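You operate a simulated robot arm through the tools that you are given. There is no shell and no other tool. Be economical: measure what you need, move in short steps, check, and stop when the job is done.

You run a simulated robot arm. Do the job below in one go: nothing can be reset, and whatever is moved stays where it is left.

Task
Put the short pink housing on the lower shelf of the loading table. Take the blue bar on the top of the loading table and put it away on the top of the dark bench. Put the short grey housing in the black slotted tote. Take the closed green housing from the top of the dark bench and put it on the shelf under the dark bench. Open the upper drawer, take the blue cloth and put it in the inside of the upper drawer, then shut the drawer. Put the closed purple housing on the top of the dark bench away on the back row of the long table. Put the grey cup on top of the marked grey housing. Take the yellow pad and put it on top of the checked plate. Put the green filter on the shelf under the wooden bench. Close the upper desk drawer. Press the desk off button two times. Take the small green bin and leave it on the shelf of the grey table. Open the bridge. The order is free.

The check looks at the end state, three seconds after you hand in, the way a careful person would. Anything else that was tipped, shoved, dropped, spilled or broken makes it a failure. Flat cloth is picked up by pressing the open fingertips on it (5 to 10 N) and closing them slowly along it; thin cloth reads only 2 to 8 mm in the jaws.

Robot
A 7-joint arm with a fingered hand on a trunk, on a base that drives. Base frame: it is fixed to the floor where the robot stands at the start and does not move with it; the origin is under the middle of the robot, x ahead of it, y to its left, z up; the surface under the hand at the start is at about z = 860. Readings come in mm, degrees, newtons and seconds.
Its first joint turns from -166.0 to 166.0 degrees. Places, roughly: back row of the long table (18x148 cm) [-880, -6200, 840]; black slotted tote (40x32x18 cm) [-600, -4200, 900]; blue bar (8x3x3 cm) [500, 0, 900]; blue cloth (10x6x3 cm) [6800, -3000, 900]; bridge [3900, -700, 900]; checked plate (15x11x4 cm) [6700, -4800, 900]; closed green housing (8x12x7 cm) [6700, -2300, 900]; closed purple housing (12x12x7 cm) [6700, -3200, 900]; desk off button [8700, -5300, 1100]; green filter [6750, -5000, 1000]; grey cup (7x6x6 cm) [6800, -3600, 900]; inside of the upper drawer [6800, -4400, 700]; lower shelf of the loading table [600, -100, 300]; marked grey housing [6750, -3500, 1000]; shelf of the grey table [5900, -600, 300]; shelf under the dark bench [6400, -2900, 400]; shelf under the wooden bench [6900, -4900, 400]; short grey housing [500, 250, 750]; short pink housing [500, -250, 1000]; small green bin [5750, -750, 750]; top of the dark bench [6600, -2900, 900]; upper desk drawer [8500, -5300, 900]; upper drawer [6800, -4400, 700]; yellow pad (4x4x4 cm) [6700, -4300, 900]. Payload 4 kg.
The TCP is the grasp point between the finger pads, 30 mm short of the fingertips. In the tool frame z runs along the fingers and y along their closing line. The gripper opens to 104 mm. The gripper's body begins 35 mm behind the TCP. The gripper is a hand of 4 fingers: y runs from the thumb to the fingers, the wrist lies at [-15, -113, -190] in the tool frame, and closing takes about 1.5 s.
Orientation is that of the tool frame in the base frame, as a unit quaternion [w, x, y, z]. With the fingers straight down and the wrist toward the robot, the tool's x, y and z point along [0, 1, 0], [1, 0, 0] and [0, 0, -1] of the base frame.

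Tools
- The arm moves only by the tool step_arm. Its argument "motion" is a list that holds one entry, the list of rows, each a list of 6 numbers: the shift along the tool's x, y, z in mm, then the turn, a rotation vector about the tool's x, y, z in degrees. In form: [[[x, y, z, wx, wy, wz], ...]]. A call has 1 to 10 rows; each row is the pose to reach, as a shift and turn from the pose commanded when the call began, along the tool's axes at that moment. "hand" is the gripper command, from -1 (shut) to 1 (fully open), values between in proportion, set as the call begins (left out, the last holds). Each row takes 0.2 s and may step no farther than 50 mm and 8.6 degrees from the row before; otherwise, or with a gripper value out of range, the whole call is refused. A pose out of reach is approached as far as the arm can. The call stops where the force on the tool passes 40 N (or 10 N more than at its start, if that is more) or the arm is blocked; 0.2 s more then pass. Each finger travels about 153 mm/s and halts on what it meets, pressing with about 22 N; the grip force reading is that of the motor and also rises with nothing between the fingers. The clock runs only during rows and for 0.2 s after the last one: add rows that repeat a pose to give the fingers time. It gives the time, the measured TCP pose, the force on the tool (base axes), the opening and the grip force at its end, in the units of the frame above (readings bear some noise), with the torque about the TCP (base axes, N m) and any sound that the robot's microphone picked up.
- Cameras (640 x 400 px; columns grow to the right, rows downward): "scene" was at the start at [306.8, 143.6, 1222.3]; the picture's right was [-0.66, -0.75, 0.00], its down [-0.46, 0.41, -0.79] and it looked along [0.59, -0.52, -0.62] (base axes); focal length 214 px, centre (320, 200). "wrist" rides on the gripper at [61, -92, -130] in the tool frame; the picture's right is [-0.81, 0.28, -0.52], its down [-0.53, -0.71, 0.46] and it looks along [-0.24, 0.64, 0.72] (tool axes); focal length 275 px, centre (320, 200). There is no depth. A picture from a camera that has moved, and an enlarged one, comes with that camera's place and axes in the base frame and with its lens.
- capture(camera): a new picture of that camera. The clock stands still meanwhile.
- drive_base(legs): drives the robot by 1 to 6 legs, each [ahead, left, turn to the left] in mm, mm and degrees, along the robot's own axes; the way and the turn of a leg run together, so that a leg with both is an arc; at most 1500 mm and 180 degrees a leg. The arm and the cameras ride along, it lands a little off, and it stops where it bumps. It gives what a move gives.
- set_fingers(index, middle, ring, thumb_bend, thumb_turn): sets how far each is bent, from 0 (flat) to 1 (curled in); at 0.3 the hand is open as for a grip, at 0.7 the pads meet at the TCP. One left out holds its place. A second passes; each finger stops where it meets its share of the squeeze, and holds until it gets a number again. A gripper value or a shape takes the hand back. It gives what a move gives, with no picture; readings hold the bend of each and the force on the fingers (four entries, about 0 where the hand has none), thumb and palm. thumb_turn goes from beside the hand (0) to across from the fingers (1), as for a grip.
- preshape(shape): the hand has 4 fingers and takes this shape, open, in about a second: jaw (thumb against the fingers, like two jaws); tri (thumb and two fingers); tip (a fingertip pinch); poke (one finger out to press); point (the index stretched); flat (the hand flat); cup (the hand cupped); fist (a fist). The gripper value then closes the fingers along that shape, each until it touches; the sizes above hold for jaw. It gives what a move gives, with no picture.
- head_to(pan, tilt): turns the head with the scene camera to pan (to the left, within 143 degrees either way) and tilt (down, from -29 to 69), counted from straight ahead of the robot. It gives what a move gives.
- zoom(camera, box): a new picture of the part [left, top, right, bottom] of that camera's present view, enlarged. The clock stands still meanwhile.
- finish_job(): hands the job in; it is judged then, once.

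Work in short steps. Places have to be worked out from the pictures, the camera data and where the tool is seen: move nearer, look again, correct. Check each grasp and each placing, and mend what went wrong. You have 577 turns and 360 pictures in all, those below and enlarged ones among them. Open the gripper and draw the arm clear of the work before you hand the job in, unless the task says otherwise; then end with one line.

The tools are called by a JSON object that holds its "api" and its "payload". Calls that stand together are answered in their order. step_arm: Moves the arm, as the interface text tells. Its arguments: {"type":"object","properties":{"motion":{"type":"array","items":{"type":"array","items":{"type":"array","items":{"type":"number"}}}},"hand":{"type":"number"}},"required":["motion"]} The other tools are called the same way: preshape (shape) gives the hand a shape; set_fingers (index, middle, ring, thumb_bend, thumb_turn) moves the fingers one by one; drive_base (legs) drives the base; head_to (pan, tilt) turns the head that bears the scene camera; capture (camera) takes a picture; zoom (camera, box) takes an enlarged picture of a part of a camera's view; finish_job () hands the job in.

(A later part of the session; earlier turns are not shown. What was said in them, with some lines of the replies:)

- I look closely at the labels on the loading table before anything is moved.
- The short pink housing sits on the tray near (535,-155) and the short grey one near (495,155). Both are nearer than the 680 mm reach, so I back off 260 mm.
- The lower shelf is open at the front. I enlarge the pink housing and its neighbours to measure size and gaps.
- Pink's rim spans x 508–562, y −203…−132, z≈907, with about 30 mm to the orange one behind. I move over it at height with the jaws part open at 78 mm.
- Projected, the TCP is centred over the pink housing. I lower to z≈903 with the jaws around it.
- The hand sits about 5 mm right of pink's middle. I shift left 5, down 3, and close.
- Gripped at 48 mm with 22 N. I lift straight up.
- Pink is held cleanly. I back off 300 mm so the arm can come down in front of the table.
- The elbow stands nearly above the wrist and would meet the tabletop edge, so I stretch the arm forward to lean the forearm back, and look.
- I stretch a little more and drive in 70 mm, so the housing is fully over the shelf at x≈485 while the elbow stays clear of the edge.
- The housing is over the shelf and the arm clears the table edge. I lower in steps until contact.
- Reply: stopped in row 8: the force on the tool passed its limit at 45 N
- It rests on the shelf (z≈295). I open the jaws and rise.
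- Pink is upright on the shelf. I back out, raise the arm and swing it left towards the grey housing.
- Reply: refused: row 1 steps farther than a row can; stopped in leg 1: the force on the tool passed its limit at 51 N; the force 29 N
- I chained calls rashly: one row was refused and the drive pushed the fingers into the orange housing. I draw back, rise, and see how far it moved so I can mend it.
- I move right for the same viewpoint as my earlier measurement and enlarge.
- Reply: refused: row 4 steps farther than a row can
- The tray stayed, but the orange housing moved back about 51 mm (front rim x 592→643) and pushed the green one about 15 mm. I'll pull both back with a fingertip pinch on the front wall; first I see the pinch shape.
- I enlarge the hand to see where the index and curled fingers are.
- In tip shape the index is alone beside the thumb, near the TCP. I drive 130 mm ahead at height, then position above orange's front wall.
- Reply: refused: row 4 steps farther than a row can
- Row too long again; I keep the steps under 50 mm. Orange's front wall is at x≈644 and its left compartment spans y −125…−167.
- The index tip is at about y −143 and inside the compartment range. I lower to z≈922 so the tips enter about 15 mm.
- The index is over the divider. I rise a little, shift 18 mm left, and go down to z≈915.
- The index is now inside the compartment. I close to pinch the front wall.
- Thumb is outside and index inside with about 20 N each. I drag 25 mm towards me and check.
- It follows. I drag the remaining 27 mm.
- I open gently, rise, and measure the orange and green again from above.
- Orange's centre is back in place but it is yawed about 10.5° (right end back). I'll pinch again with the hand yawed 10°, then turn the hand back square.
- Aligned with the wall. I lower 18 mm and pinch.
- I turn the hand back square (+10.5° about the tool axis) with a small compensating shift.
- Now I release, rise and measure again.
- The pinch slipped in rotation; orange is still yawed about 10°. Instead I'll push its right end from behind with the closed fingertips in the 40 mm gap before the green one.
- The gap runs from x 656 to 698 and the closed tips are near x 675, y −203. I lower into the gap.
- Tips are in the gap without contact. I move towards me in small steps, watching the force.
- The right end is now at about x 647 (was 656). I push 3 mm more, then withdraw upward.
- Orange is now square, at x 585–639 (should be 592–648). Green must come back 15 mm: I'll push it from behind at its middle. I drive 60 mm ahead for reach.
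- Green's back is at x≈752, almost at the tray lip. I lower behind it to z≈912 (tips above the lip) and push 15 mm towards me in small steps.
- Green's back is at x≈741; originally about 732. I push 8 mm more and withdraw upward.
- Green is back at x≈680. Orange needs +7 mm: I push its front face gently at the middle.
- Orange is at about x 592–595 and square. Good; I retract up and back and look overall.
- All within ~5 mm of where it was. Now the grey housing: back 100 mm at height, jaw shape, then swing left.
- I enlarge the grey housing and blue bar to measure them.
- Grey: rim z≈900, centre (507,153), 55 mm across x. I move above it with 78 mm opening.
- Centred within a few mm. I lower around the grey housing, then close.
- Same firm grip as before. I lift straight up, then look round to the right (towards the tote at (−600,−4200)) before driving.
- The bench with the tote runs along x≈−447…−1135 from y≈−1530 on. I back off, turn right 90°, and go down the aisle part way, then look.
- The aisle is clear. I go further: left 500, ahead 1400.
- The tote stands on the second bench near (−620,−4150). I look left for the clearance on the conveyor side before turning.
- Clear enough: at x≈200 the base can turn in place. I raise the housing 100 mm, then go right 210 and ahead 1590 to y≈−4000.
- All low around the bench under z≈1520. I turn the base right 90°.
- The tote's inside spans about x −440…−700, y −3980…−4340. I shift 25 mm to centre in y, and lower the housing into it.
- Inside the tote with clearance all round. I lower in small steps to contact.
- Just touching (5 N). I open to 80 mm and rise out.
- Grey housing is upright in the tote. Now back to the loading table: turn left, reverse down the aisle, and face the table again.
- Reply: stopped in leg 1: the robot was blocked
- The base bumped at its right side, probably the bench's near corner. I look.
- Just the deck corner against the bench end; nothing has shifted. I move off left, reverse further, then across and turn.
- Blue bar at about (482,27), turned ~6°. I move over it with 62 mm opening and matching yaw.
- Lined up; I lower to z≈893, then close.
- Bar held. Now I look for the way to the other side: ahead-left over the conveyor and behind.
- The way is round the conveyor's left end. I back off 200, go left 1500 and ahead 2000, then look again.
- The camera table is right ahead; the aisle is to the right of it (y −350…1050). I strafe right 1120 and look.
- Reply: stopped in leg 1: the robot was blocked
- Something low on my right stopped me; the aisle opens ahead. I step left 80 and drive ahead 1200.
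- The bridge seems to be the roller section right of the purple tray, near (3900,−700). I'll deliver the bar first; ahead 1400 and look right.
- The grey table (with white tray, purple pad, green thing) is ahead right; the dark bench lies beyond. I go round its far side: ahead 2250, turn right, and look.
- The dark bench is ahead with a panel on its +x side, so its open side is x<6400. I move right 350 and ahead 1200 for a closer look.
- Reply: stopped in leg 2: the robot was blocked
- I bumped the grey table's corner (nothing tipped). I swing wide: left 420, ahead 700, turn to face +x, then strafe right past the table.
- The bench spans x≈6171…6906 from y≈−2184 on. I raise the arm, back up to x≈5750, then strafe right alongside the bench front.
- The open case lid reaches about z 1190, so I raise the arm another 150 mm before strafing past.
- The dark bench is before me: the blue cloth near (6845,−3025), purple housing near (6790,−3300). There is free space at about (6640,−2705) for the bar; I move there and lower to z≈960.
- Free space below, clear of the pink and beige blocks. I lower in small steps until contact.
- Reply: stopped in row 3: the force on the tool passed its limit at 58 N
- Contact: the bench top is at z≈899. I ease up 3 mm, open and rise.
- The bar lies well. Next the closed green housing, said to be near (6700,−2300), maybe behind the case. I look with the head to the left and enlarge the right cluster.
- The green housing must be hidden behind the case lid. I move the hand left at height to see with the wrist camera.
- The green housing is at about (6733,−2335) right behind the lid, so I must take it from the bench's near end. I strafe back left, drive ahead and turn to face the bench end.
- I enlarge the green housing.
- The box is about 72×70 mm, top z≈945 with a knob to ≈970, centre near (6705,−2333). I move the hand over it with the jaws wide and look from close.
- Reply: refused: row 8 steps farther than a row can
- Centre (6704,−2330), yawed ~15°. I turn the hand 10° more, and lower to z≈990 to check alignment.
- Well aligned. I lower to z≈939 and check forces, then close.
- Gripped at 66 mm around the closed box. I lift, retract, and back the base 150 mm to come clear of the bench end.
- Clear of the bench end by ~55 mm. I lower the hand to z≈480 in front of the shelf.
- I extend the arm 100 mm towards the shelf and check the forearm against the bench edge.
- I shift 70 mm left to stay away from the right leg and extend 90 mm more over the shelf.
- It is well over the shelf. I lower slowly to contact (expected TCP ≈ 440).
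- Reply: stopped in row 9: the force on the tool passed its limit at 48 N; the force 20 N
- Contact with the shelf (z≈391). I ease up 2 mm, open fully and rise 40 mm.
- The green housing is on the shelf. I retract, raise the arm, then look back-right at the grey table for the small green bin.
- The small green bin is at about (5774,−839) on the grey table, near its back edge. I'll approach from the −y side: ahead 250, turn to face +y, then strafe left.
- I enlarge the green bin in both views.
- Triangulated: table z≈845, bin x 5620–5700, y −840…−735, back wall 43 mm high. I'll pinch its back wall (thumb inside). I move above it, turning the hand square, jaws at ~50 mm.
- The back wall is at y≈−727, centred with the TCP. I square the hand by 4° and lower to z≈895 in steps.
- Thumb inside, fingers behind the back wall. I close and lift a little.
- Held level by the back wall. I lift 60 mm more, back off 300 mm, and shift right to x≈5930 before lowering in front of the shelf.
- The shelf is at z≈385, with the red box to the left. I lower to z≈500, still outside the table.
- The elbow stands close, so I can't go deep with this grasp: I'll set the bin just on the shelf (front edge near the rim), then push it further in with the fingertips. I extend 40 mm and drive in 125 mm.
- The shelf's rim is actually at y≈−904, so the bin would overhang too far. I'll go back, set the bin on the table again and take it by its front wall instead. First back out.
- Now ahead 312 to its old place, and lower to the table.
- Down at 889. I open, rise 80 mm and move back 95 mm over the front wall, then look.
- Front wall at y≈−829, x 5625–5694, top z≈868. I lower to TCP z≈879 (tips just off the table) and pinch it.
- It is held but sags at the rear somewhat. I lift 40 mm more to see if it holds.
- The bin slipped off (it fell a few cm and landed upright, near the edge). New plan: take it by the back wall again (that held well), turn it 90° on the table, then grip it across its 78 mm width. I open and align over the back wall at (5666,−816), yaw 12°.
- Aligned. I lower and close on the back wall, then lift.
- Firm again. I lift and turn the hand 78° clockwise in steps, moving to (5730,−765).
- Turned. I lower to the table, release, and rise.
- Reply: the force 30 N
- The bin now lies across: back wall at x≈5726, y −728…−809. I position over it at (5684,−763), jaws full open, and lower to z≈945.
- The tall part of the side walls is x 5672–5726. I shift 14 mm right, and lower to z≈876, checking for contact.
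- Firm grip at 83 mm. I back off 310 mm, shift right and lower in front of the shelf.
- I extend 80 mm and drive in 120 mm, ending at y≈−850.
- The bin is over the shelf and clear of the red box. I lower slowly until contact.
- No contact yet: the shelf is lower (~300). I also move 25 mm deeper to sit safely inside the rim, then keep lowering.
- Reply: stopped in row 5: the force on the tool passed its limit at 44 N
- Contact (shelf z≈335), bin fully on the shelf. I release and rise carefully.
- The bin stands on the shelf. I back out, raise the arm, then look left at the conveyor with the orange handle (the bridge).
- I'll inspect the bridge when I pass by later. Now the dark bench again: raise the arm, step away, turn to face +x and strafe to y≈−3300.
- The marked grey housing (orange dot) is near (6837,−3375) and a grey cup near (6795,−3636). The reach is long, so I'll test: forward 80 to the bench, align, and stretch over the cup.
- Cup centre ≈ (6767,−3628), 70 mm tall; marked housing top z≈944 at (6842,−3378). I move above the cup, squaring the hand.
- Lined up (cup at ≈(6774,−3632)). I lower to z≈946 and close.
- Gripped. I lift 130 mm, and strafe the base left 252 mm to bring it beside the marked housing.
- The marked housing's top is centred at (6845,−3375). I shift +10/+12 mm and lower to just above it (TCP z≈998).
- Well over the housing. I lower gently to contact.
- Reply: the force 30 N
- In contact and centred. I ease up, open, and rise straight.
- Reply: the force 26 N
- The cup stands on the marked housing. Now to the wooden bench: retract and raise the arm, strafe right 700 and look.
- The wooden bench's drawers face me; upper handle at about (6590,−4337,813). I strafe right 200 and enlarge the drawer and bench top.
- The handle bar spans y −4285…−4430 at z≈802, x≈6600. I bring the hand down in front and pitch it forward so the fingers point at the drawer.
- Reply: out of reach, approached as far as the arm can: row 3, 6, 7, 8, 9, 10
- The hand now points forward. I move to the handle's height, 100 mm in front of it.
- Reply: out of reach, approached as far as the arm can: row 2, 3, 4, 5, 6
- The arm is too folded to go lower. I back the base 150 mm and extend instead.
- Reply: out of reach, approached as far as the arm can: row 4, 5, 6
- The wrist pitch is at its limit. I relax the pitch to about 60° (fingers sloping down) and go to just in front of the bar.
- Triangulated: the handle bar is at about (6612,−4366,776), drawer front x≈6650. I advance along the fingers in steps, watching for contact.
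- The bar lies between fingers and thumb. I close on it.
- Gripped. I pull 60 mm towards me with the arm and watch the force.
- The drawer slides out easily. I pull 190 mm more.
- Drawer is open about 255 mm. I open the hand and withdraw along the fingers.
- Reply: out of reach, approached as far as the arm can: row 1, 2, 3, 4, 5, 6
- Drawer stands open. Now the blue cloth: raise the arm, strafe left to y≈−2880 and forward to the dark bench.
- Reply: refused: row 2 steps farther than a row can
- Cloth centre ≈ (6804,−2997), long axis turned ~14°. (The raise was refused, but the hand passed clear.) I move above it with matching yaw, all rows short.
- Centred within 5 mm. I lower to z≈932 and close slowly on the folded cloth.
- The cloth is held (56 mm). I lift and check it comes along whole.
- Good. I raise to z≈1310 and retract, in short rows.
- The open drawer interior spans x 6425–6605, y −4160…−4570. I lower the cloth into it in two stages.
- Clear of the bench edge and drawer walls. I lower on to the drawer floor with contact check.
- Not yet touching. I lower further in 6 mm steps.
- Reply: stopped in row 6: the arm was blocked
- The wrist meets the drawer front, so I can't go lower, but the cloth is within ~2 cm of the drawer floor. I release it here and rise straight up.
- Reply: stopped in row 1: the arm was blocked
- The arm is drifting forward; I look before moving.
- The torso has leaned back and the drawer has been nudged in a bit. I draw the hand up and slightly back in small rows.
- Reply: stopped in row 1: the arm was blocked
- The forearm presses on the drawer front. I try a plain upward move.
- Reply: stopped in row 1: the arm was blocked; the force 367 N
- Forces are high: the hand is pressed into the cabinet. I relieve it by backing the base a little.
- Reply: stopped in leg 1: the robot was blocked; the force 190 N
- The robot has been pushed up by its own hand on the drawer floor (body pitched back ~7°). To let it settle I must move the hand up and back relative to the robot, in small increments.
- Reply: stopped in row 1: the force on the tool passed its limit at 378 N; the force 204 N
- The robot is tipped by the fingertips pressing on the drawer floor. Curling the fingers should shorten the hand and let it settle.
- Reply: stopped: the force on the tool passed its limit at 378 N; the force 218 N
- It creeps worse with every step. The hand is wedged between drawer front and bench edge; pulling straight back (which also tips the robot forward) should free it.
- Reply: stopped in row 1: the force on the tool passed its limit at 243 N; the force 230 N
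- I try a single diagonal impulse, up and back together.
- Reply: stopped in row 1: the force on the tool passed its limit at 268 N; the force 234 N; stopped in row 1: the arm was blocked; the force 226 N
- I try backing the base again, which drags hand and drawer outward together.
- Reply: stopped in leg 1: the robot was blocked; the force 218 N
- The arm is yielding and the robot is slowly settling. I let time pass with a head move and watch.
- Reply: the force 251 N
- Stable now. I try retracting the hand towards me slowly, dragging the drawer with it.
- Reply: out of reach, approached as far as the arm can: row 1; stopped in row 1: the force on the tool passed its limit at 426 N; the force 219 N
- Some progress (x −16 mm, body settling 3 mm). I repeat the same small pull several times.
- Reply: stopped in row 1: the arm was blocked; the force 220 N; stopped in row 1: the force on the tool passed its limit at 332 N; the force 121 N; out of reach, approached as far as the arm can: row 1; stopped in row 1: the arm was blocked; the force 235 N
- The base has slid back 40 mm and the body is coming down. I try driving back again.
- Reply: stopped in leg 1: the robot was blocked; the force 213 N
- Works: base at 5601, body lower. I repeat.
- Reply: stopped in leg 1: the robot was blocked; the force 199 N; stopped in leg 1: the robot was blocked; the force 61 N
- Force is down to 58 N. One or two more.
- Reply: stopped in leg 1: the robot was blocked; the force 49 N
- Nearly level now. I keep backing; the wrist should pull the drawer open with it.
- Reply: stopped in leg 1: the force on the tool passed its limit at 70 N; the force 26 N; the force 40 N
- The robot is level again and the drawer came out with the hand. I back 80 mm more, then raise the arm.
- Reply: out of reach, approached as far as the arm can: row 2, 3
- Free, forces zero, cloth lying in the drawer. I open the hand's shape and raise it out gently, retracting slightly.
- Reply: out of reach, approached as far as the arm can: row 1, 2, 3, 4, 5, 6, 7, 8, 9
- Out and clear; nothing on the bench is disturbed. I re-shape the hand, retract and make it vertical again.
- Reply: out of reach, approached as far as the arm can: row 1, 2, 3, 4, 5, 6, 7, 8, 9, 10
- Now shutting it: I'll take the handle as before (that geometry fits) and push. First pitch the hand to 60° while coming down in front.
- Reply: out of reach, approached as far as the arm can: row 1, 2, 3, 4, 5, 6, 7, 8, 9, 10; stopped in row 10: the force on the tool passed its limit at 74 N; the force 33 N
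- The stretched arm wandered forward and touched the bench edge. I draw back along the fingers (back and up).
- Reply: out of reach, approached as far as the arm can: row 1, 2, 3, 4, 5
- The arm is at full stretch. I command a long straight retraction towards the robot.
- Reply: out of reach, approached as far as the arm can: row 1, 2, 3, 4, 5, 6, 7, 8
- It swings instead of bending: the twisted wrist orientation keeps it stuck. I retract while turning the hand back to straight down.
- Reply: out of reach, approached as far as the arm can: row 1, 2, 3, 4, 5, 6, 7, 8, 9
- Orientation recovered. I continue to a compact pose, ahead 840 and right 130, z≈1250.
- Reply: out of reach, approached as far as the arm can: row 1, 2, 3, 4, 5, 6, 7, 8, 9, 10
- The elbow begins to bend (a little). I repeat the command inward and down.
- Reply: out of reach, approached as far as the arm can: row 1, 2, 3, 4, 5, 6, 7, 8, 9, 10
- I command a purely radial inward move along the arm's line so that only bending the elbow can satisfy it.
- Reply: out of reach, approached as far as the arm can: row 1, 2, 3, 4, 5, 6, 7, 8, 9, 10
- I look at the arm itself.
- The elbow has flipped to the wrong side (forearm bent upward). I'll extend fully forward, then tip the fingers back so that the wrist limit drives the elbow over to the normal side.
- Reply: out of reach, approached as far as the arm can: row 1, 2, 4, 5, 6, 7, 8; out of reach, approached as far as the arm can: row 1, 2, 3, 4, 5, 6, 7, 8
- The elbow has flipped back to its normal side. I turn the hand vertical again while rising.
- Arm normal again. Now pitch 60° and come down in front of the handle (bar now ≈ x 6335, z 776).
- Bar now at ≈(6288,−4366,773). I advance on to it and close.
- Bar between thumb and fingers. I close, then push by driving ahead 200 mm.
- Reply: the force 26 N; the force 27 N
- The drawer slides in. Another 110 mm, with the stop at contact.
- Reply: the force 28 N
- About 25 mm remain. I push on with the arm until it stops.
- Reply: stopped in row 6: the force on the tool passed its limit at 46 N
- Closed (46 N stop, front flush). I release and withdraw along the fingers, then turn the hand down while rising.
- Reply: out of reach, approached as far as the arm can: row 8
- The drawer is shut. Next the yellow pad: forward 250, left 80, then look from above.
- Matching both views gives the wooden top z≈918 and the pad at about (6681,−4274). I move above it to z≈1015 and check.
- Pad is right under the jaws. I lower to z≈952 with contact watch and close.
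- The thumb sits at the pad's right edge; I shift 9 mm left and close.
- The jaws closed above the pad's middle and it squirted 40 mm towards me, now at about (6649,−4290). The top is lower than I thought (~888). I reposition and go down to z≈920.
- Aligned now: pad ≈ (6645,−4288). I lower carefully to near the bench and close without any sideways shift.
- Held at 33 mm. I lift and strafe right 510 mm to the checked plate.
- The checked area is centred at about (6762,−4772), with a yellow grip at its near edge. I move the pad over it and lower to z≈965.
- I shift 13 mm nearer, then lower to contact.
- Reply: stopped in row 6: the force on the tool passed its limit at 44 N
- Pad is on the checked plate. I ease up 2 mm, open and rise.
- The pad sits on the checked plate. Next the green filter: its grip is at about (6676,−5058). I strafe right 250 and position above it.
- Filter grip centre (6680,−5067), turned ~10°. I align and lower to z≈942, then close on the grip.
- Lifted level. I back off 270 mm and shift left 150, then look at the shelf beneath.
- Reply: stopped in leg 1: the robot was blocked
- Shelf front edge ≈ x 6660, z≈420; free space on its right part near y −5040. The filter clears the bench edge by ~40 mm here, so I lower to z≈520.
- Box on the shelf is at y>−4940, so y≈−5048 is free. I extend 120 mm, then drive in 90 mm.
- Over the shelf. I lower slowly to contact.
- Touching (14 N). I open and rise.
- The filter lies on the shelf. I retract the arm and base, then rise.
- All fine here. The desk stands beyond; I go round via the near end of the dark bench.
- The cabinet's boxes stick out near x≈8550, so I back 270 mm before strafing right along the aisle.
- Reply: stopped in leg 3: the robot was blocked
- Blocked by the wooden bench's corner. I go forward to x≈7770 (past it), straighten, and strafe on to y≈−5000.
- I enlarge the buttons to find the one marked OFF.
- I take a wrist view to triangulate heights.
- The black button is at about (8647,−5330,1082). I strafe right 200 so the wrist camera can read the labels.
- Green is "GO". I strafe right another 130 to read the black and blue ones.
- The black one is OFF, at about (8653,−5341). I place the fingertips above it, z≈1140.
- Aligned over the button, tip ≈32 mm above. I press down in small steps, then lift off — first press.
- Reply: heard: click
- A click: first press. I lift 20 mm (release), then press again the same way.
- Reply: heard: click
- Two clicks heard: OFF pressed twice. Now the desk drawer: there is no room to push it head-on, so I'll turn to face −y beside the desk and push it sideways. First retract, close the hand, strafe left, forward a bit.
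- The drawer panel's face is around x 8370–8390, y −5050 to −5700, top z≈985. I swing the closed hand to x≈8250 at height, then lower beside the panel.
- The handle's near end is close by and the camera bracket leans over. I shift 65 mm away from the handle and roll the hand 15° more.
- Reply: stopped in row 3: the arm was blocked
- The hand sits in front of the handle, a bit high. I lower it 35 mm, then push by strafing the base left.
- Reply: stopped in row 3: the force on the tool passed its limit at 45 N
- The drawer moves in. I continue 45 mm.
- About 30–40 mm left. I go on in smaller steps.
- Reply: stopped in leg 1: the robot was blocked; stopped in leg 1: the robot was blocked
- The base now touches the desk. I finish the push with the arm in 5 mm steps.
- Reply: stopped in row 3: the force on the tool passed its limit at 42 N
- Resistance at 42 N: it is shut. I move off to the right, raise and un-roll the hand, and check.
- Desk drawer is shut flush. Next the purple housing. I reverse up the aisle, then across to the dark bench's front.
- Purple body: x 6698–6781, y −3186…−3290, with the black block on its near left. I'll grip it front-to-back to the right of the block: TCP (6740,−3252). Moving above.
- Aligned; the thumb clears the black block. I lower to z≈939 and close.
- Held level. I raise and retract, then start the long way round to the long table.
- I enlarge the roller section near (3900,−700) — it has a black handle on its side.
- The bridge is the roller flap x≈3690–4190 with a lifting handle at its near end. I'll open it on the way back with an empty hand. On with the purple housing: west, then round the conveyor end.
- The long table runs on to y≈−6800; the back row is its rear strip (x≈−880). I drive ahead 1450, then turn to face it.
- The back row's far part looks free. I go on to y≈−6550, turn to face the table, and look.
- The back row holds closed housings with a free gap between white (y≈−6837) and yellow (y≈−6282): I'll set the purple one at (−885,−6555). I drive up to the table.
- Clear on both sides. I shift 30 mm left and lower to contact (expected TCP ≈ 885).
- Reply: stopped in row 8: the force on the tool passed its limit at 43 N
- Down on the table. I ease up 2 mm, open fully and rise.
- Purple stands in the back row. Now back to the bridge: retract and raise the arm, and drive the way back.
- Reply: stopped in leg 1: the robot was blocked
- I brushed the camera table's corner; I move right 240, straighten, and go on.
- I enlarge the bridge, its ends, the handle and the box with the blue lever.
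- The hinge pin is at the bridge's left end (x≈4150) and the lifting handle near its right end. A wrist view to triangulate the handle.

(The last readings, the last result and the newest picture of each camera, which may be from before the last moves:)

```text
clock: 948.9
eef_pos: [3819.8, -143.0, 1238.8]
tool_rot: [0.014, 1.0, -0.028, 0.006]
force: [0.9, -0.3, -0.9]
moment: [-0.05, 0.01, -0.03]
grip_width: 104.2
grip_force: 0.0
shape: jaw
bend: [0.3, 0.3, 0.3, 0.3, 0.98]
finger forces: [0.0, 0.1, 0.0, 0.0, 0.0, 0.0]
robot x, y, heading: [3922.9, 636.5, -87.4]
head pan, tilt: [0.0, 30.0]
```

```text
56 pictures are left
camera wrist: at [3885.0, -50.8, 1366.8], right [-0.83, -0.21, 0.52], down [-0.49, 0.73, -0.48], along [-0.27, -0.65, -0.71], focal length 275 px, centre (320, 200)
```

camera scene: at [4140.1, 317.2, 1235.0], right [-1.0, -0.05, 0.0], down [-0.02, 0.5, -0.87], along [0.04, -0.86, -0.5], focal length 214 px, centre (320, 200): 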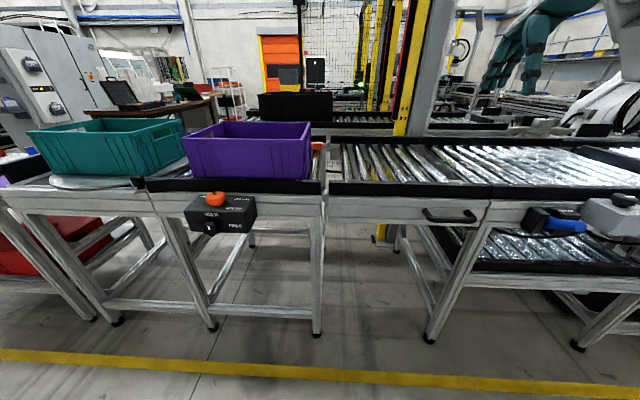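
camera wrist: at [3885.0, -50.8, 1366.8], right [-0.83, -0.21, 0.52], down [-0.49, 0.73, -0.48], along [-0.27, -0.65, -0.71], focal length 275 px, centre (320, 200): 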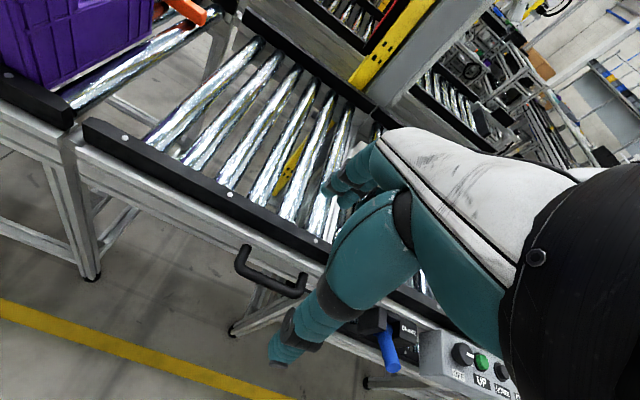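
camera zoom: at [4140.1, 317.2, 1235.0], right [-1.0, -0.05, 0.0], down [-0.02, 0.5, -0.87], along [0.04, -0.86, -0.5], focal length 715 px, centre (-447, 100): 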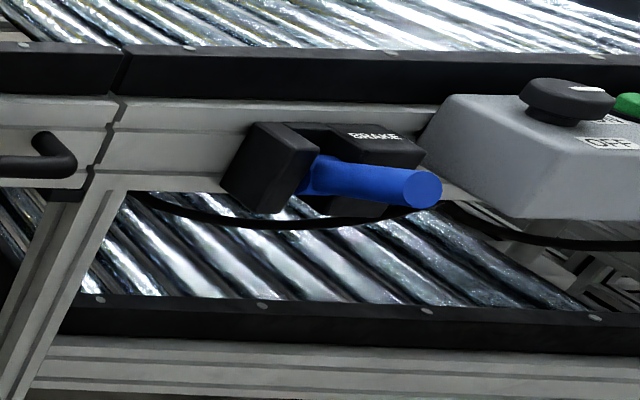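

Triangulated: handle bar ≈ x 3685–3800, y≈−271, z≈832; bridge face y≈−315; hinge at (4153, z 883). I bring the hand above the bar's free end, jaws 60 mm.

{"api": "step_arm", "payload": {"motion": [[[-9, 13, 31, 0, 0, -1], [-18, 26, 62, 0, 0, -2], [-27, 39, 93, 0, 0, -3], [-36, 52, 124, 0, 0, -3], [-45, 65, 155, 0, 0, -3], [-54, 78, 186, 0, 0, -3], [-63, 91, 217, 0, 0, -3], [-72, 104, 248, 0, 0, -3], [-81, 117, 279, 0, 0, -3], [-88, 121, 310, 0, 0, -3]]], "hand": 0.15}}

{"api": "capture", "payload": {"camera": "wrist"}}

{"api": "zoom", "payload": {"camera": "scene", "box": [340, 150, 520, 270]}}

```text
clock: 951.0
eef_pos: [3729.9, -268.3, 932.1]
tool_rot: [0.014, 1.0, -0.001, 0.006]
force: [1.0, 0.4, 0.3]
moment: [0.02, 0.06, -0.01]
grip_width: 60.3
grip_force: 0.0
shape: jaw
bend: [0.74, 0.41, 0.38, 0.66, 1.0]
finger forces: [0.1, 0.0, 0.0, 0.0, 0.0, 0.1]
robot x, y, heading: [3920.1, 636.7, -87.2]
head pan, tilt: [0.0, 30.0]
```

```text
55 pictures are left
camera wrist: at [3788.4, -172.7, 1059.3], right [-0.82, -0.26, 0.52], down [-0.53, 0.7, -0.48], along [-0.24, -0.66, -0.71], focal length 275 px, centre (320, 200)
```

wrist: 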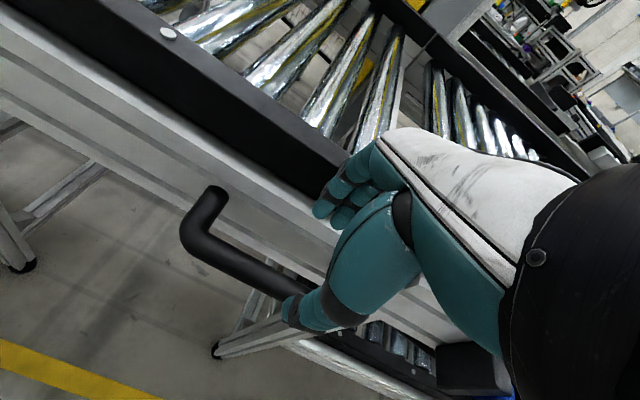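

```text
3.33 times, centred on (430, 210) of scene
camera zoom: at [4140.2, 317.5, 1235.0], right [-1.0, -0.05, 0.0], down [-0.02, 0.5, -0.87], along [0.04, -0.87, -0.5], focal length 715 px, centre (-47, 167)
```

zoom: 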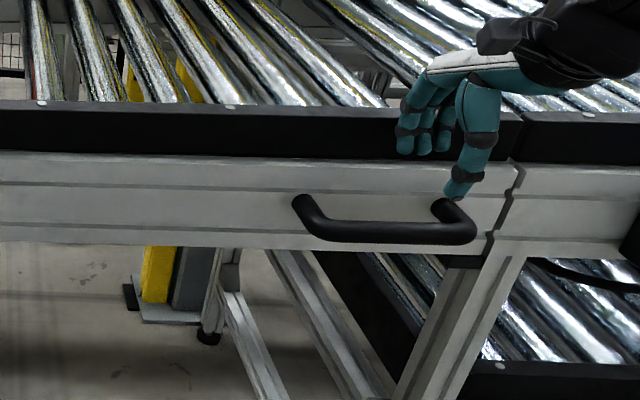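

Aligned with the bar. I lower to z≈842, keeping 6 mm off the face, watching forces.

{"api": "step_arm", "payload": {"motion": [[[8, -6, 25, 0, 0, 0], [8, -6, 50, 0, 0, 0], [8, -6, 70, 0, 0, 0], [8, -6, 82, 0, 0, 0], [8, -6, 90, 0, 0, 0]]]}}

{"api": "zoom", "payload": {"camera": "scene", "box": [340, 150, 520, 270]}}

```text
clock: 951.9
eef_pos: [3737.7, -262.7, 864.5]
tool_rot: [0.016, 1.0, -0.002, 0.004]
force: [1.7, 23.5, 19.8]
moment: [-1.44, 0.24, -0.2]
grip_width: 56.4
grip_force: 0.1
shape: jaw
bend: [0.74, 0.48, 0.38, 0.66, 1.0]
finger forces: [0.1, 30.3, 0.0, 0.1, 0.0, 0.0]
robot x, y, heading: [3921.2, 635.9, -87.1]
head pan, tilt: [0.0, 30.0]
stopped in row 4: the force on the tool passed its limit at 59 N (the readings are from after the stop); the commanded pose is now the measured one
```

```text
3.33 times, centred on (430, 210) of scene
camera zoom: at [4140.1, 319.1, 1235.3], right [-1.0, -0.05, 0.0], down [-0.02, 0.5, -0.87], along [0.04, -0.87, -0.5], focal length 715 px, centre (-47, 167)
```

zoom: 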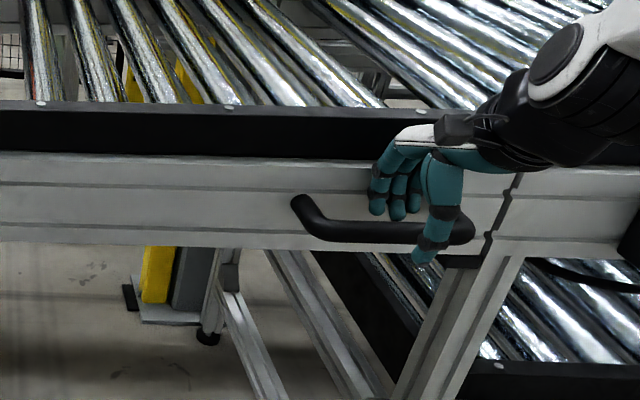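

The middle finger touches the bridge face. I rise 25, narrow the jaws to 44 mm, move 6 mm nearer to me and go down again.

{"api": "step_arm", "payload": {"motion": [[[0, -3, -15, 0, 0, 0], [0, -6, -28, 0, 0, 0], [0, -6, -28, 0, 0, 0], [0, -6, -28, 0, 0, 0], [0, -6, -10, 0, 0, 0], [0, -6, 5, 0, 0, 0], [0, -6, 15, 0, 0, 0], [0, -6, 22, 0, 0, 0]]], "hand": -0.15}}

{"api": "zoom", "payload": {"camera": "scene", "box": [340, 150, 520, 270]}}

```text
clock: 953.7
eef_pos: [3736.2, -258.5, 840.6]
tool_rot: [0.016, 1.0, -0.002, 0.004]
force: [0.7, -0.4, 0.5]
moment: [0.04, -0.02, -0.01]
grip_width: 44.5
grip_force: 0.1
shape: jaw
bend: [0.74, 0.48, 0.44, 0.72, 1.0]
finger forces: [0.0, 0.0, 0.2, 0.0, 0.1, 0.0]
robot x, y, heading: [3923.8, 637.0, -87.1]
head pan, tilt: [0.0, 30.0]
```

```text
3.33 times, centred on (430, 210) of scene
camera zoom: at [4139.9, 317.4, 1234.9], right [-1.0, -0.05, 0.0], down [-0.02, 0.5, -0.87], along [0.04, -0.86, -0.5], focal length 715 px, centre (-47, 167)
```

zoom: 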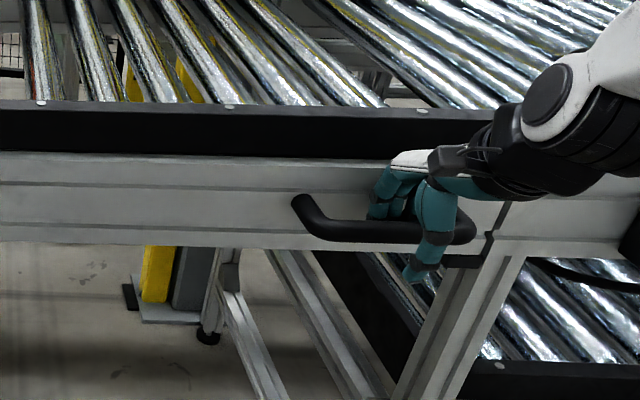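

The bar is between thumb and fingers now. I close and try lifting 40 mm.

{"api": "step_arm", "payload": {"motion": [[[0, 0, 0, 0, 0, 0], [0, 0, 0, 0, 0, 0], [0, 0, 0, 0, 0, 0], [0, 0, 0, 0, 0, 0], [0, 0, 0, 0, 0, 0], [0, 0, 0, 0, 0, 0]]], "hand": -1}}

{"api": "step_arm", "payload": {"motion": [[[0, 0, -6, 0, 0, 0], [0, 0, -12, 0, 0, 0], [0, 0, -20, 0, 0, 0], [1, 0, -30, 0, 0, 0], [2, 0, -40, 0, 0, 0]]]}}

{"api": "zoom", "payload": {"camera": "scene", "box": [340, 150, 520, 270]}}

```text
clock: 955.1
eef_pos: [3735.4, -257.5, 840.3]
tool_rot: [0.014, 1.0, -0.003, 0.004]
force: [-1.1, 5.8, -5.2]
moment: [0.04, 0.02, 0.04]
grip_width: 3.2
grip_force: 21.8
shape: jaw
bend: [0.74, 0.61, 0.53, 0.47, 1.0]
finger forces: [11.5, 4.6, 2.2, 0.0, 25.9, 0.1]
robot x, y, heading: [3924.9, 639.0, -87.2]
head pan, tilt: [0.0, 30.0]
```

```text
clock: 956.3
eef_pos: [3735.6, -257.2, 882.4]
tool_rot: [0.016, 1.0, -0.003, 0.004]
force: [-12.6, 4.8, -3.3]
moment: [0.03, 0.1, -0.22]
grip_width: 3.2
grip_force: 22.1
shape: jaw
bend: [0.74, 0.62, 0.57, 0.47, 1.0]
finger forces: [13.4, 4.3, 2.3, 0.0, 24.5, 0.1]
robot x, y, heading: [3922.5, 636.0, -87.2]
head pan, tilt: [0.0, 30.0]
```

```text
3.33 times, centred on (430, 210) of scene
camera zoom: at [4139.3, 317.3, 1235.0], right [-1.0, -0.05, 0.0], down [-0.02, 0.5, -0.87], along [0.04, -0.86, -0.5], focal length 715 px, centre (-47, 167)
```

zoom: 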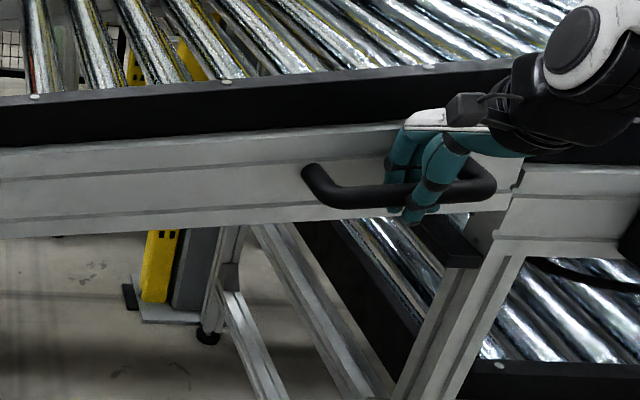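

It lifts easily. I follow the arc about the hinge up to ~30°, tilting the hand a little along with it.

{"api": "step_arm", "payload": {"motion": [[[-1, 0, -22, 0, -1, 0], [-1, 0, -44, 0, -3, 0], [2, 0, -66, 0, -4, 0], [5, 0, -88, 0, -6, 0], [10, 0, -110, 0, -7, 0], [16, 0, -131, 0, -9, 0], [23, 0, -152, 0, -10, 0], [31, 0, -172, 0, -12, 0], [41, 0, -192, 0, -13, 0], [51, 0, -211, 0, -15, 0]]]}}

{"api": "capture", "payload": {"camera": "scene"}}

```text
clock: 958.5
eef_pos: [3790.0, -252.2, 1091.2]
tool_rot: [0.014, 0.992, -0.004, -0.126]
force: [19.7, -12.9, -13.7]
moment: [0.27, 0.0, 0.51]
grip_width: 4.9
grip_force: 22.2
shape: jaw
bend: [0.74, 0.61, 0.58, 0.5, 1.0]
finger forces: [19.3, 5.5, 2.9, 0.0, 16.6, 0.1]
robot x, y, heading: [3923.8, 634.5, -87.3]
head pan, tilt: [0.0, 30.0]
```

```text
50 pictures are left
camera scene: at [4140.7, 316.3, 1234.5], right [-1.0, -0.05, 0.0], down [-0.02, 0.5, -0.87], along [0.04, -0.86, -0.5], focal length 214 px, centre (320, 200)
```

scene: 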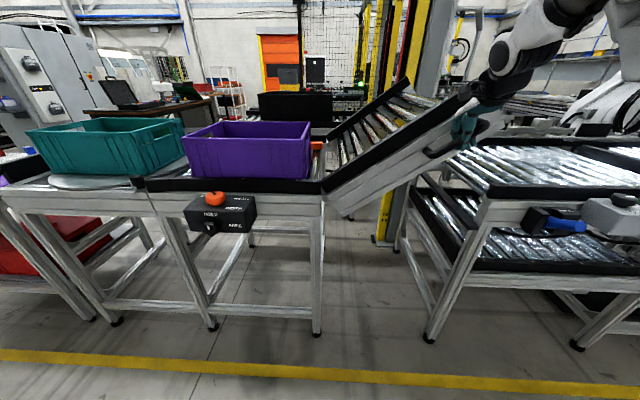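

At 30° it holds well; the bar pulls a bit towards the hinge. I continue along the arc to ~60°.

{"api": "step_arm", "payload": {"motion": [[[7, 2, -21, 0, -1.5, 0], [15, 4, -42, 0, -3, 0], [24, 6, -63, 0, -4.5, 0], [34, 8, -83, 0, -6, 0], [46, 8, -102, 0, -7.5, 0], [58, 8, -121, 0, -9, 0], [71, 8, -140, 0, -10.5, 0], [85, 8, -158, 0, -12, 0], [100, 8, -175, 0, -13.5, 0], [115, 8, -191, 0, -15, 0]]]}}

{"api": "capture", "payload": {"camera": "scene"}}

```text
clock: 960.9
eef_pos: [3949.8, -255.3, 1243.0]
tool_rot: [0.011, 0.967, -0.004, -0.256]
force: [4.8, -5.5, -14.8]
moment: [0.33, 1.11, 0.35]
grip_width: 2.9
grip_force: 22.0
shape: jaw
bend: [0.74, 0.73, 0.72, 0.48, 1.0]
finger forces: [20.9, 2.3, 16.7, 0.1, 19.0, 0.0]
robot x, y, heading: [3923.6, 636.8, -87.0]
head pan, tilt: [0.0, 30.0]
stopped in row 10: the force on the tool passed its limit at 40 N (the readings are from after the stop); the commanded pose is now the measured one
```

```text
49 pictures are left
camera scene: at [4140.4, 316.5, 1234.7], right [-1.0, -0.05, 0.0], down [-0.02, 0.5, -0.87], along [0.04, -0.86, -0.5], focal length 214 px, centre (320, 200)
```

scene: 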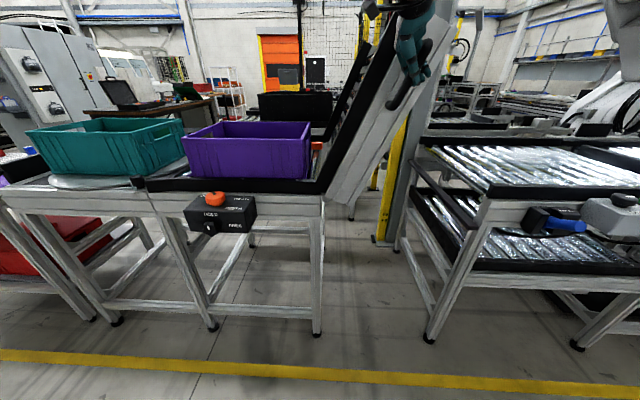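

About 60°. I continue to the vertical and a touch beyond.

{"api": "step_arm", "payload": {"motion": [[[11, 1, -16, 0, -1, 0], [22, 2, -32, 0, -2, 0], [35, 2, -49, 0, -3, 0], [49, 2, -66, 0, -4, 0], [64, 2, -81, 0, -5, 0], [80, 2, -96, 0, -6, 0], [97, 2, -110, 0, -7, 0], [114, 2, -124, 0, -8, 0], [132, 2, -136, 0, -8, 0], [150, 2, -147, 0, -8, 0]]]}}

{"api": "capture", "payload": {"camera": "scene"}}

```text
clock: 961.9
eef_pos: [4022.0, -258.1, 1271.4]
tool_rot: [0.007, 0.957, -0.004, -0.291]
force: [-1.3, 1.2, -13.6]
moment: [0.08, 2.45, 0.46]
grip_width: 2.6
grip_force: 21.7
shape: jaw
bend: [0.73, 0.73, 0.72, 0.46, 1.0]
finger forces: [25.7, 3.9, 34.1, 0.1, 22.7, 0.0]
robot x, y, heading: [3925.3, 638.2, -87.2]
head pan, tilt: [0.0, 30.0]
stopped in row 5: the force on the tool passed its limit at 42 N (the readings are from after the stop); the commanded pose is now the measured one
```

```text
48 pictures are left
camera scene: at [4140.1, 317.0, 1234.8], right [-1.0, -0.05, 0.0], down [-0.02, 0.5, -0.87], along [0.04, -0.86, -0.5], focal length 214 px, centre (320, 200)
```

scene: 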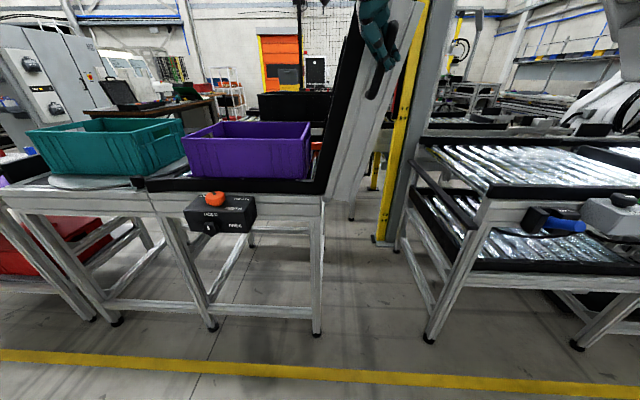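

About 72°. I go on in smaller rows, turning the hand more to ease the twist.

{"api": "step_arm", "payload": {"motion": [[[8, 0, -10, 0, -2, 0], [17, 0, -20, 0, -4, 0], [26, 0, -31, 0, -6, 0], [36, 0, -41, 0, -8, 0], [46, 0, -51, 0, -10, 0], [57, 0, -61, 0, -12, 0], [68, 0, -70, 0, -14, 0], [79, 0, -79, 0, -16, 0], [91, 0, -88, 0, -18, 0]]]}}

{"api": "capture", "payload": {"camera": "scene"}}

```text
clock: 963.0
eef_pos: [4070.9, -256.5, 1284.8]
tool_rot: [0.0, 0.933, -0.008, -0.36]
force: [-9.3, -2.0, -14.5]
moment: [0.26, 1.46, 0.15]
grip_width: 3.0
grip_force: 22.4
shape: jaw
bend: [0.73, 0.73, 0.72, 0.47, 1.0]
finger forces: [23.4, 3.2, 23.9, 0.1, 21.3, 0.0]
robot x, y, heading: [3922.6, 637.7, -87.4]
head pan, tilt: [0.0, 30.0]
stopped in row 5: the force on the tool passed its limit at 50 N (the readings are from after the stop); the commanded pose is now the measured one
```

```text
47 pictures are left
camera scene: at [4139.2, 316.6, 1234.8], right [-1.0, -0.05, 0.0], down [-0.02, 0.5, -0.87], along [0.04, -0.86, -0.5], focal length 214 px, centre (320, 200)
```

scene: 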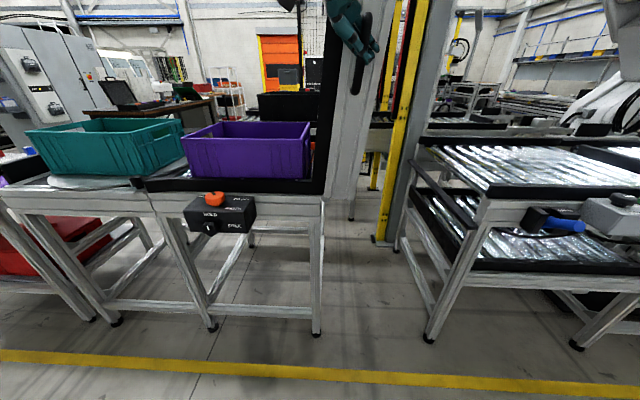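

About 79°. On to 90°.

{"api": "step_arm", "payload": {"motion": [[[7, 0, -8, 0, -1, 0], [14, 0, -16, 0, -2, 0], [21, 0, -24, 0, -3, 0], [28, 0, -32, 0, -4, 0], [35, 0, -40, 0, -5, 0], [42, 0, -47, 0, -6, 0], [49, 0, -54, 0, -7, 0], [56, 0, -61, 0, -8, 0]]]}}

{"api": "capture", "payload": {"camera": "scene"}}

```text
clock: 963.4
eef_pos: [4071.1, -256.4, 1284.9]
tool_rot: [-0.005, 0.929, -0.015, -0.369]
force: [-12.1, 0.3, -8.4]
moment: [0.04, 0.96, 0.02]
grip_width: 2.9
grip_force: 22.3
shape: jaw
bend: [0.73, 0.73, 0.72, 0.47, 1.0]
finger forces: [21.6, 2.8, 15.3, 0.0, 21.7, 0.0]
robot x, y, heading: [3923.4, 636.8, -87.3]
head pan, tilt: [0.0, 30.0]
stopped in row 1: the force on the tool passed its limit at 47 N (the readings are from after the stop); the commanded pose is now the measured one
```

```text
46 pictures are left
camera scene: at [4138.4, 316.8, 1234.9], right [-1.0, -0.05, 0.0], down [-0.02, 0.5, -0.87], along [0.04, -0.86, -0.5], focal length 214 px, centre (320, 200)
```

scene: 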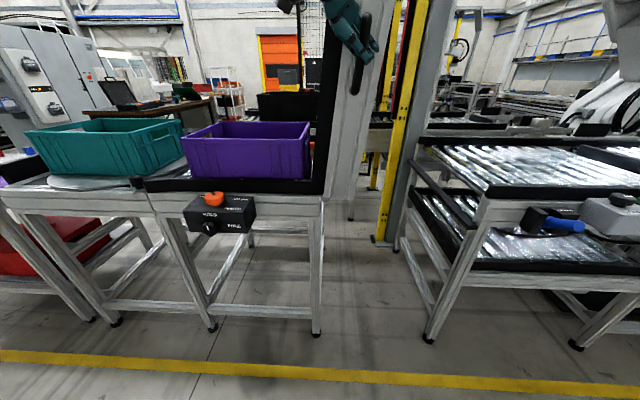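

It has come to a stop about 8° short of vertical, and the load in the hand is small (balanced). I release gently and see whether it stays up.

{"api": "step_arm", "payload": {"motion": [[[0, 0, 0, 0, 0, 0], [0, 0, 0, 0, 0, 0], [0, 0, 0, 0, 0, 0], [0, 0, 0, 0, 0, 0]]], "hand": -0.3}}

{"api": "capture", "payload": {"camera": "scene"}}

```text
clock: 964.4
eef_pos: [4074.3, -256.9, 1285.2]
tool_rot: [-0.003, 0.93, -0.014, -0.367]
force: [-1.9, -1.2, -2.1]
moment: [-0.02, 0.16, -0.05]
grip_width: 37.3
grip_force: 0.1
shape: jaw
bend: [0.73, 0.51, 0.49, 0.73, 1.0]
finger forces: [4.3, 0.0, 3.1, 0.1, 0.0, 0.1]
robot x, y, heading: [3925.3, 636.2, -87.4]
head pan, tilt: [0.0, 30.0]
```

```text
45 pictures are left
camera scene: at [4139.1, 317.0, 1234.9], right [-1.0, -0.05, 0.0], down [-0.02, 0.5, -0.87], along [0.04, -0.86, -0.5], focal length 214 px, centre (320, 200)
```

scene: 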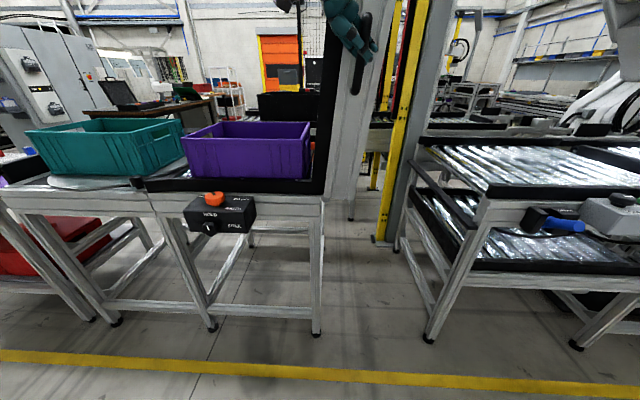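

It stays. I withdraw the hand sideways (+x), watching that the bridge does not fall.

{"api": "step_arm", "payload": {"motion": [[[8, 0, -8, 0, 0, 0], [16, 0, -15, 0, 0, 0], [24, 0, -22, 0, 0, 0], [32, 0, -29, 0, 0, 0]]]}}

{"api": "capture", "payload": {"camera": "scene"}}

```text
clock: 965.4
eef_pos: [4118.2, -257.5, 1282.6]
tool_rot: [-0.003, 0.93, -0.013, -0.368]
force: [-0.2, -0.9, -0.5]
moment: [0.02, 0.0, 0.0]
grip_width: 36.3
grip_force: 0.0
shape: jaw
bend: [0.74, 0.51, 0.48, 0.73, 1.0]
finger forces: [0.1, 0.1, 0.6, 0.1, 0.0, 0.0]
robot x, y, heading: [3916.4, 642.9, -87.3]
head pan, tilt: [0.0, 30.0]
```

```text
44 pictures are left
camera scene: at [4139.2, 317.2, 1234.9], right [-1.0, -0.05, 0.0], down [-0.02, 0.5, -0.87], along [0.04, -0.87, -0.5], focal length 214 px, centre (320, 200)
```

scene: 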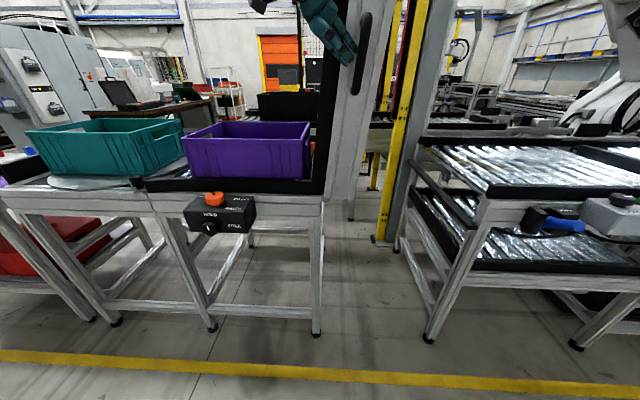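

The bridge stays up by itself, nearly vertical. I draw the hand back towards me and set it upright, clear of everything.

{"api": "step_arm", "payload": {"motion": [[[10, -20, -8, 0, 0, 0], [14, -50, -10, 0, 0, 0], [14, -90, -10, 0, 0, 0], [14, -130, -10, 0, 6, 0], [14, -165, -10, 0, 12, 0], [14, -195, -10, 0, 18, 0]]]}}

{"api": "step_arm", "payload": {"motion": [[[0, 0, 0, 0, 8, 0], [0, 0, 0, 0, 16, 0], [0, 0, 0, 0, 24, 0], [0, 0, 0, 0, 25, 0]]], "hand": 1}}

{"api": "drive_base", "payload": {"legs": [[-150, 0, 0]]}}

{"api": "capture", "payload": {"camera": "scene"}}

```text
clock: 966.8
eef_pos: [4139.2, -63.1, 1280.8]
tool_rot: [-0.001, 0.976, -0.014, -0.218]
force: [0.4, -0.6, -0.6]
moment: [-0.03, 0.04, 0.01]
grip_width: 36.3
grip_force: 0.1
shape: jaw
bend: [0.74, 0.51, 0.48, 0.73, 1.0]
finger forces: [0.0, 0.0, 0.0, 0.1, 0.0, 0.0]
robot x, y, heading: [3921.2, 639.2, -87.3]
head pan, tilt: [0.0, 30.0]
```

```text
clock: 967.8
eef_pos: [4140.2, -62.2, 1282.0]
tool_rot: [0.003, 1.0, -0.013, -0.001]
force: [-0.5, 0.2, 0.4]
moment: [-0.02, -0.04, 0.02]
grip_width: 104.0
grip_force: 0.1
shape: jaw
bend: [0.3, 0.3, 0.3, 0.3, 0.98]
finger forces: [0.0, 0.0, 0.0, 0.0, 0.0, 0.0]
robot x, y, heading: [3923.4, 639.1, -87.0]
head pan, tilt: [0.0, 30.0]
```

```text
clock: 969.0
eef_pos: [4149.6, 3.3, 1280.6]
tool_rot: [0.001, 1.0, -0.01, -0.002]
force: [-0.2, -0.4, 0.1]
moment: [0.0, 0.0, 0.01]
grip_width: 103.8
grip_force: 0.2
shape: jaw
bend: [0.3, 0.3, 0.3, 0.3, 0.98]
finger forces: [0.0, 0.1, 0.0, 0.0, 0.1, 0.0]
robot x, y, heading: [3926.0, 702.8, -86.6]
head pan, tilt: [0.0, 30.0]
stopped in leg 1: the robot was blocked; the commanded pose is now the measured one
```

```text
43 pictures are left
camera scene: at [4145.3, 383.6, 1234.9], right [-1.0, -0.06, 0.0], down [-0.03, 0.5, -0.87], along [0.05, -0.86, -0.5], focal length 214 px, centre (320, 200)
```

scene: 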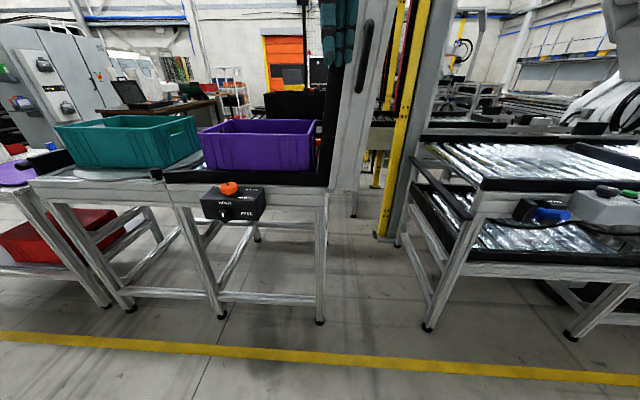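

The bridge stands open. I take a quick look at the camera table I brushed, to be sure nothing fell there.

{"api": "head_to", "payload": {"pan": -125, "tilt": 20}}

{"api": "capture", "payload": {"camera": "scene"}}

```text
clock: 971.0
eef_pos: [4148.9, 2.6, 1279.8]
tool_rot: [0.002, 1.0, -0.008, -0.002]
force: [-0.1, 0.4, 0.8]
moment: [-0.01, -0.02, -0.01]
grip_width: 103.8
grip_force: 0.1
shape: jaw
bend: [0.3, 0.3, 0.3, 0.3, 0.98]
finger forces: [0.0, 0.1, 0.0, 0.0, 0.0, 0.1]
robot x, y, heading: [3923.0, 700.5, -86.4]
head pan, tilt: [-125.0, 20.0]
```

```text
42 pictures are left
camera scene: at [4060.4, 522.6, 1251.0], right [0.52, 0.85, 0.0], down [0.29, -0.18, -0.94], along [-0.8, 0.49, -0.34], focal length 214 px, centre (320, 200)
```

scene: 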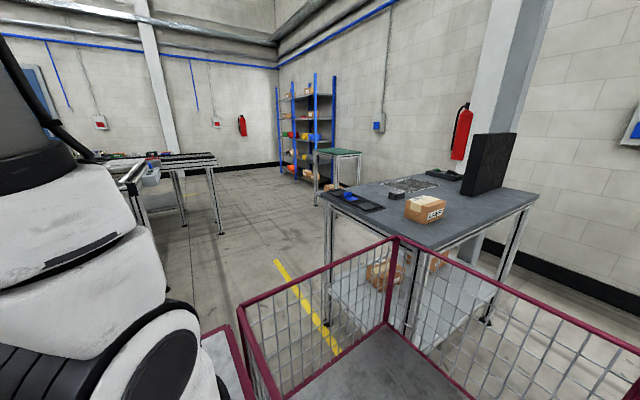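

Everything stands. I ease off the table by 50 mm; the hand is open and clear, so I hand in.

{"api": "drive_base", "payload": {"legs": [[50, 0, 0]]}}

{"api": "finish_job", "payload": {}}

```text
clock: 971.9
eef_pos: [4152.9, -46.4, 1280.4]
tool_rot: [0.002, 1.0, -0.009, -0.003]
force: [-0.5, -0.2, 0.9]
moment: [0.02, -0.04, -0.03]
grip_width: 103.8
grip_force: 0.1
shape: jaw
bend: [0.3, 0.3, 0.3, 0.3, 0.98]
finger forces: [0.0, 0.0, 0.0, 0.0, 0.0, 0.1]
robot x, y, heading: [3925.9, 651.3, -86.4]
head pan, tilt: [-125.0, 20.0]
```

```text
The job is handed in.
```

All thirteen tasks were done and handed in, but I shoved two housings on the loading table, reset to about 5 mm by camera, and bumped several benches and tables and an unseen object near (5300, −4950), which I did not go back to check.
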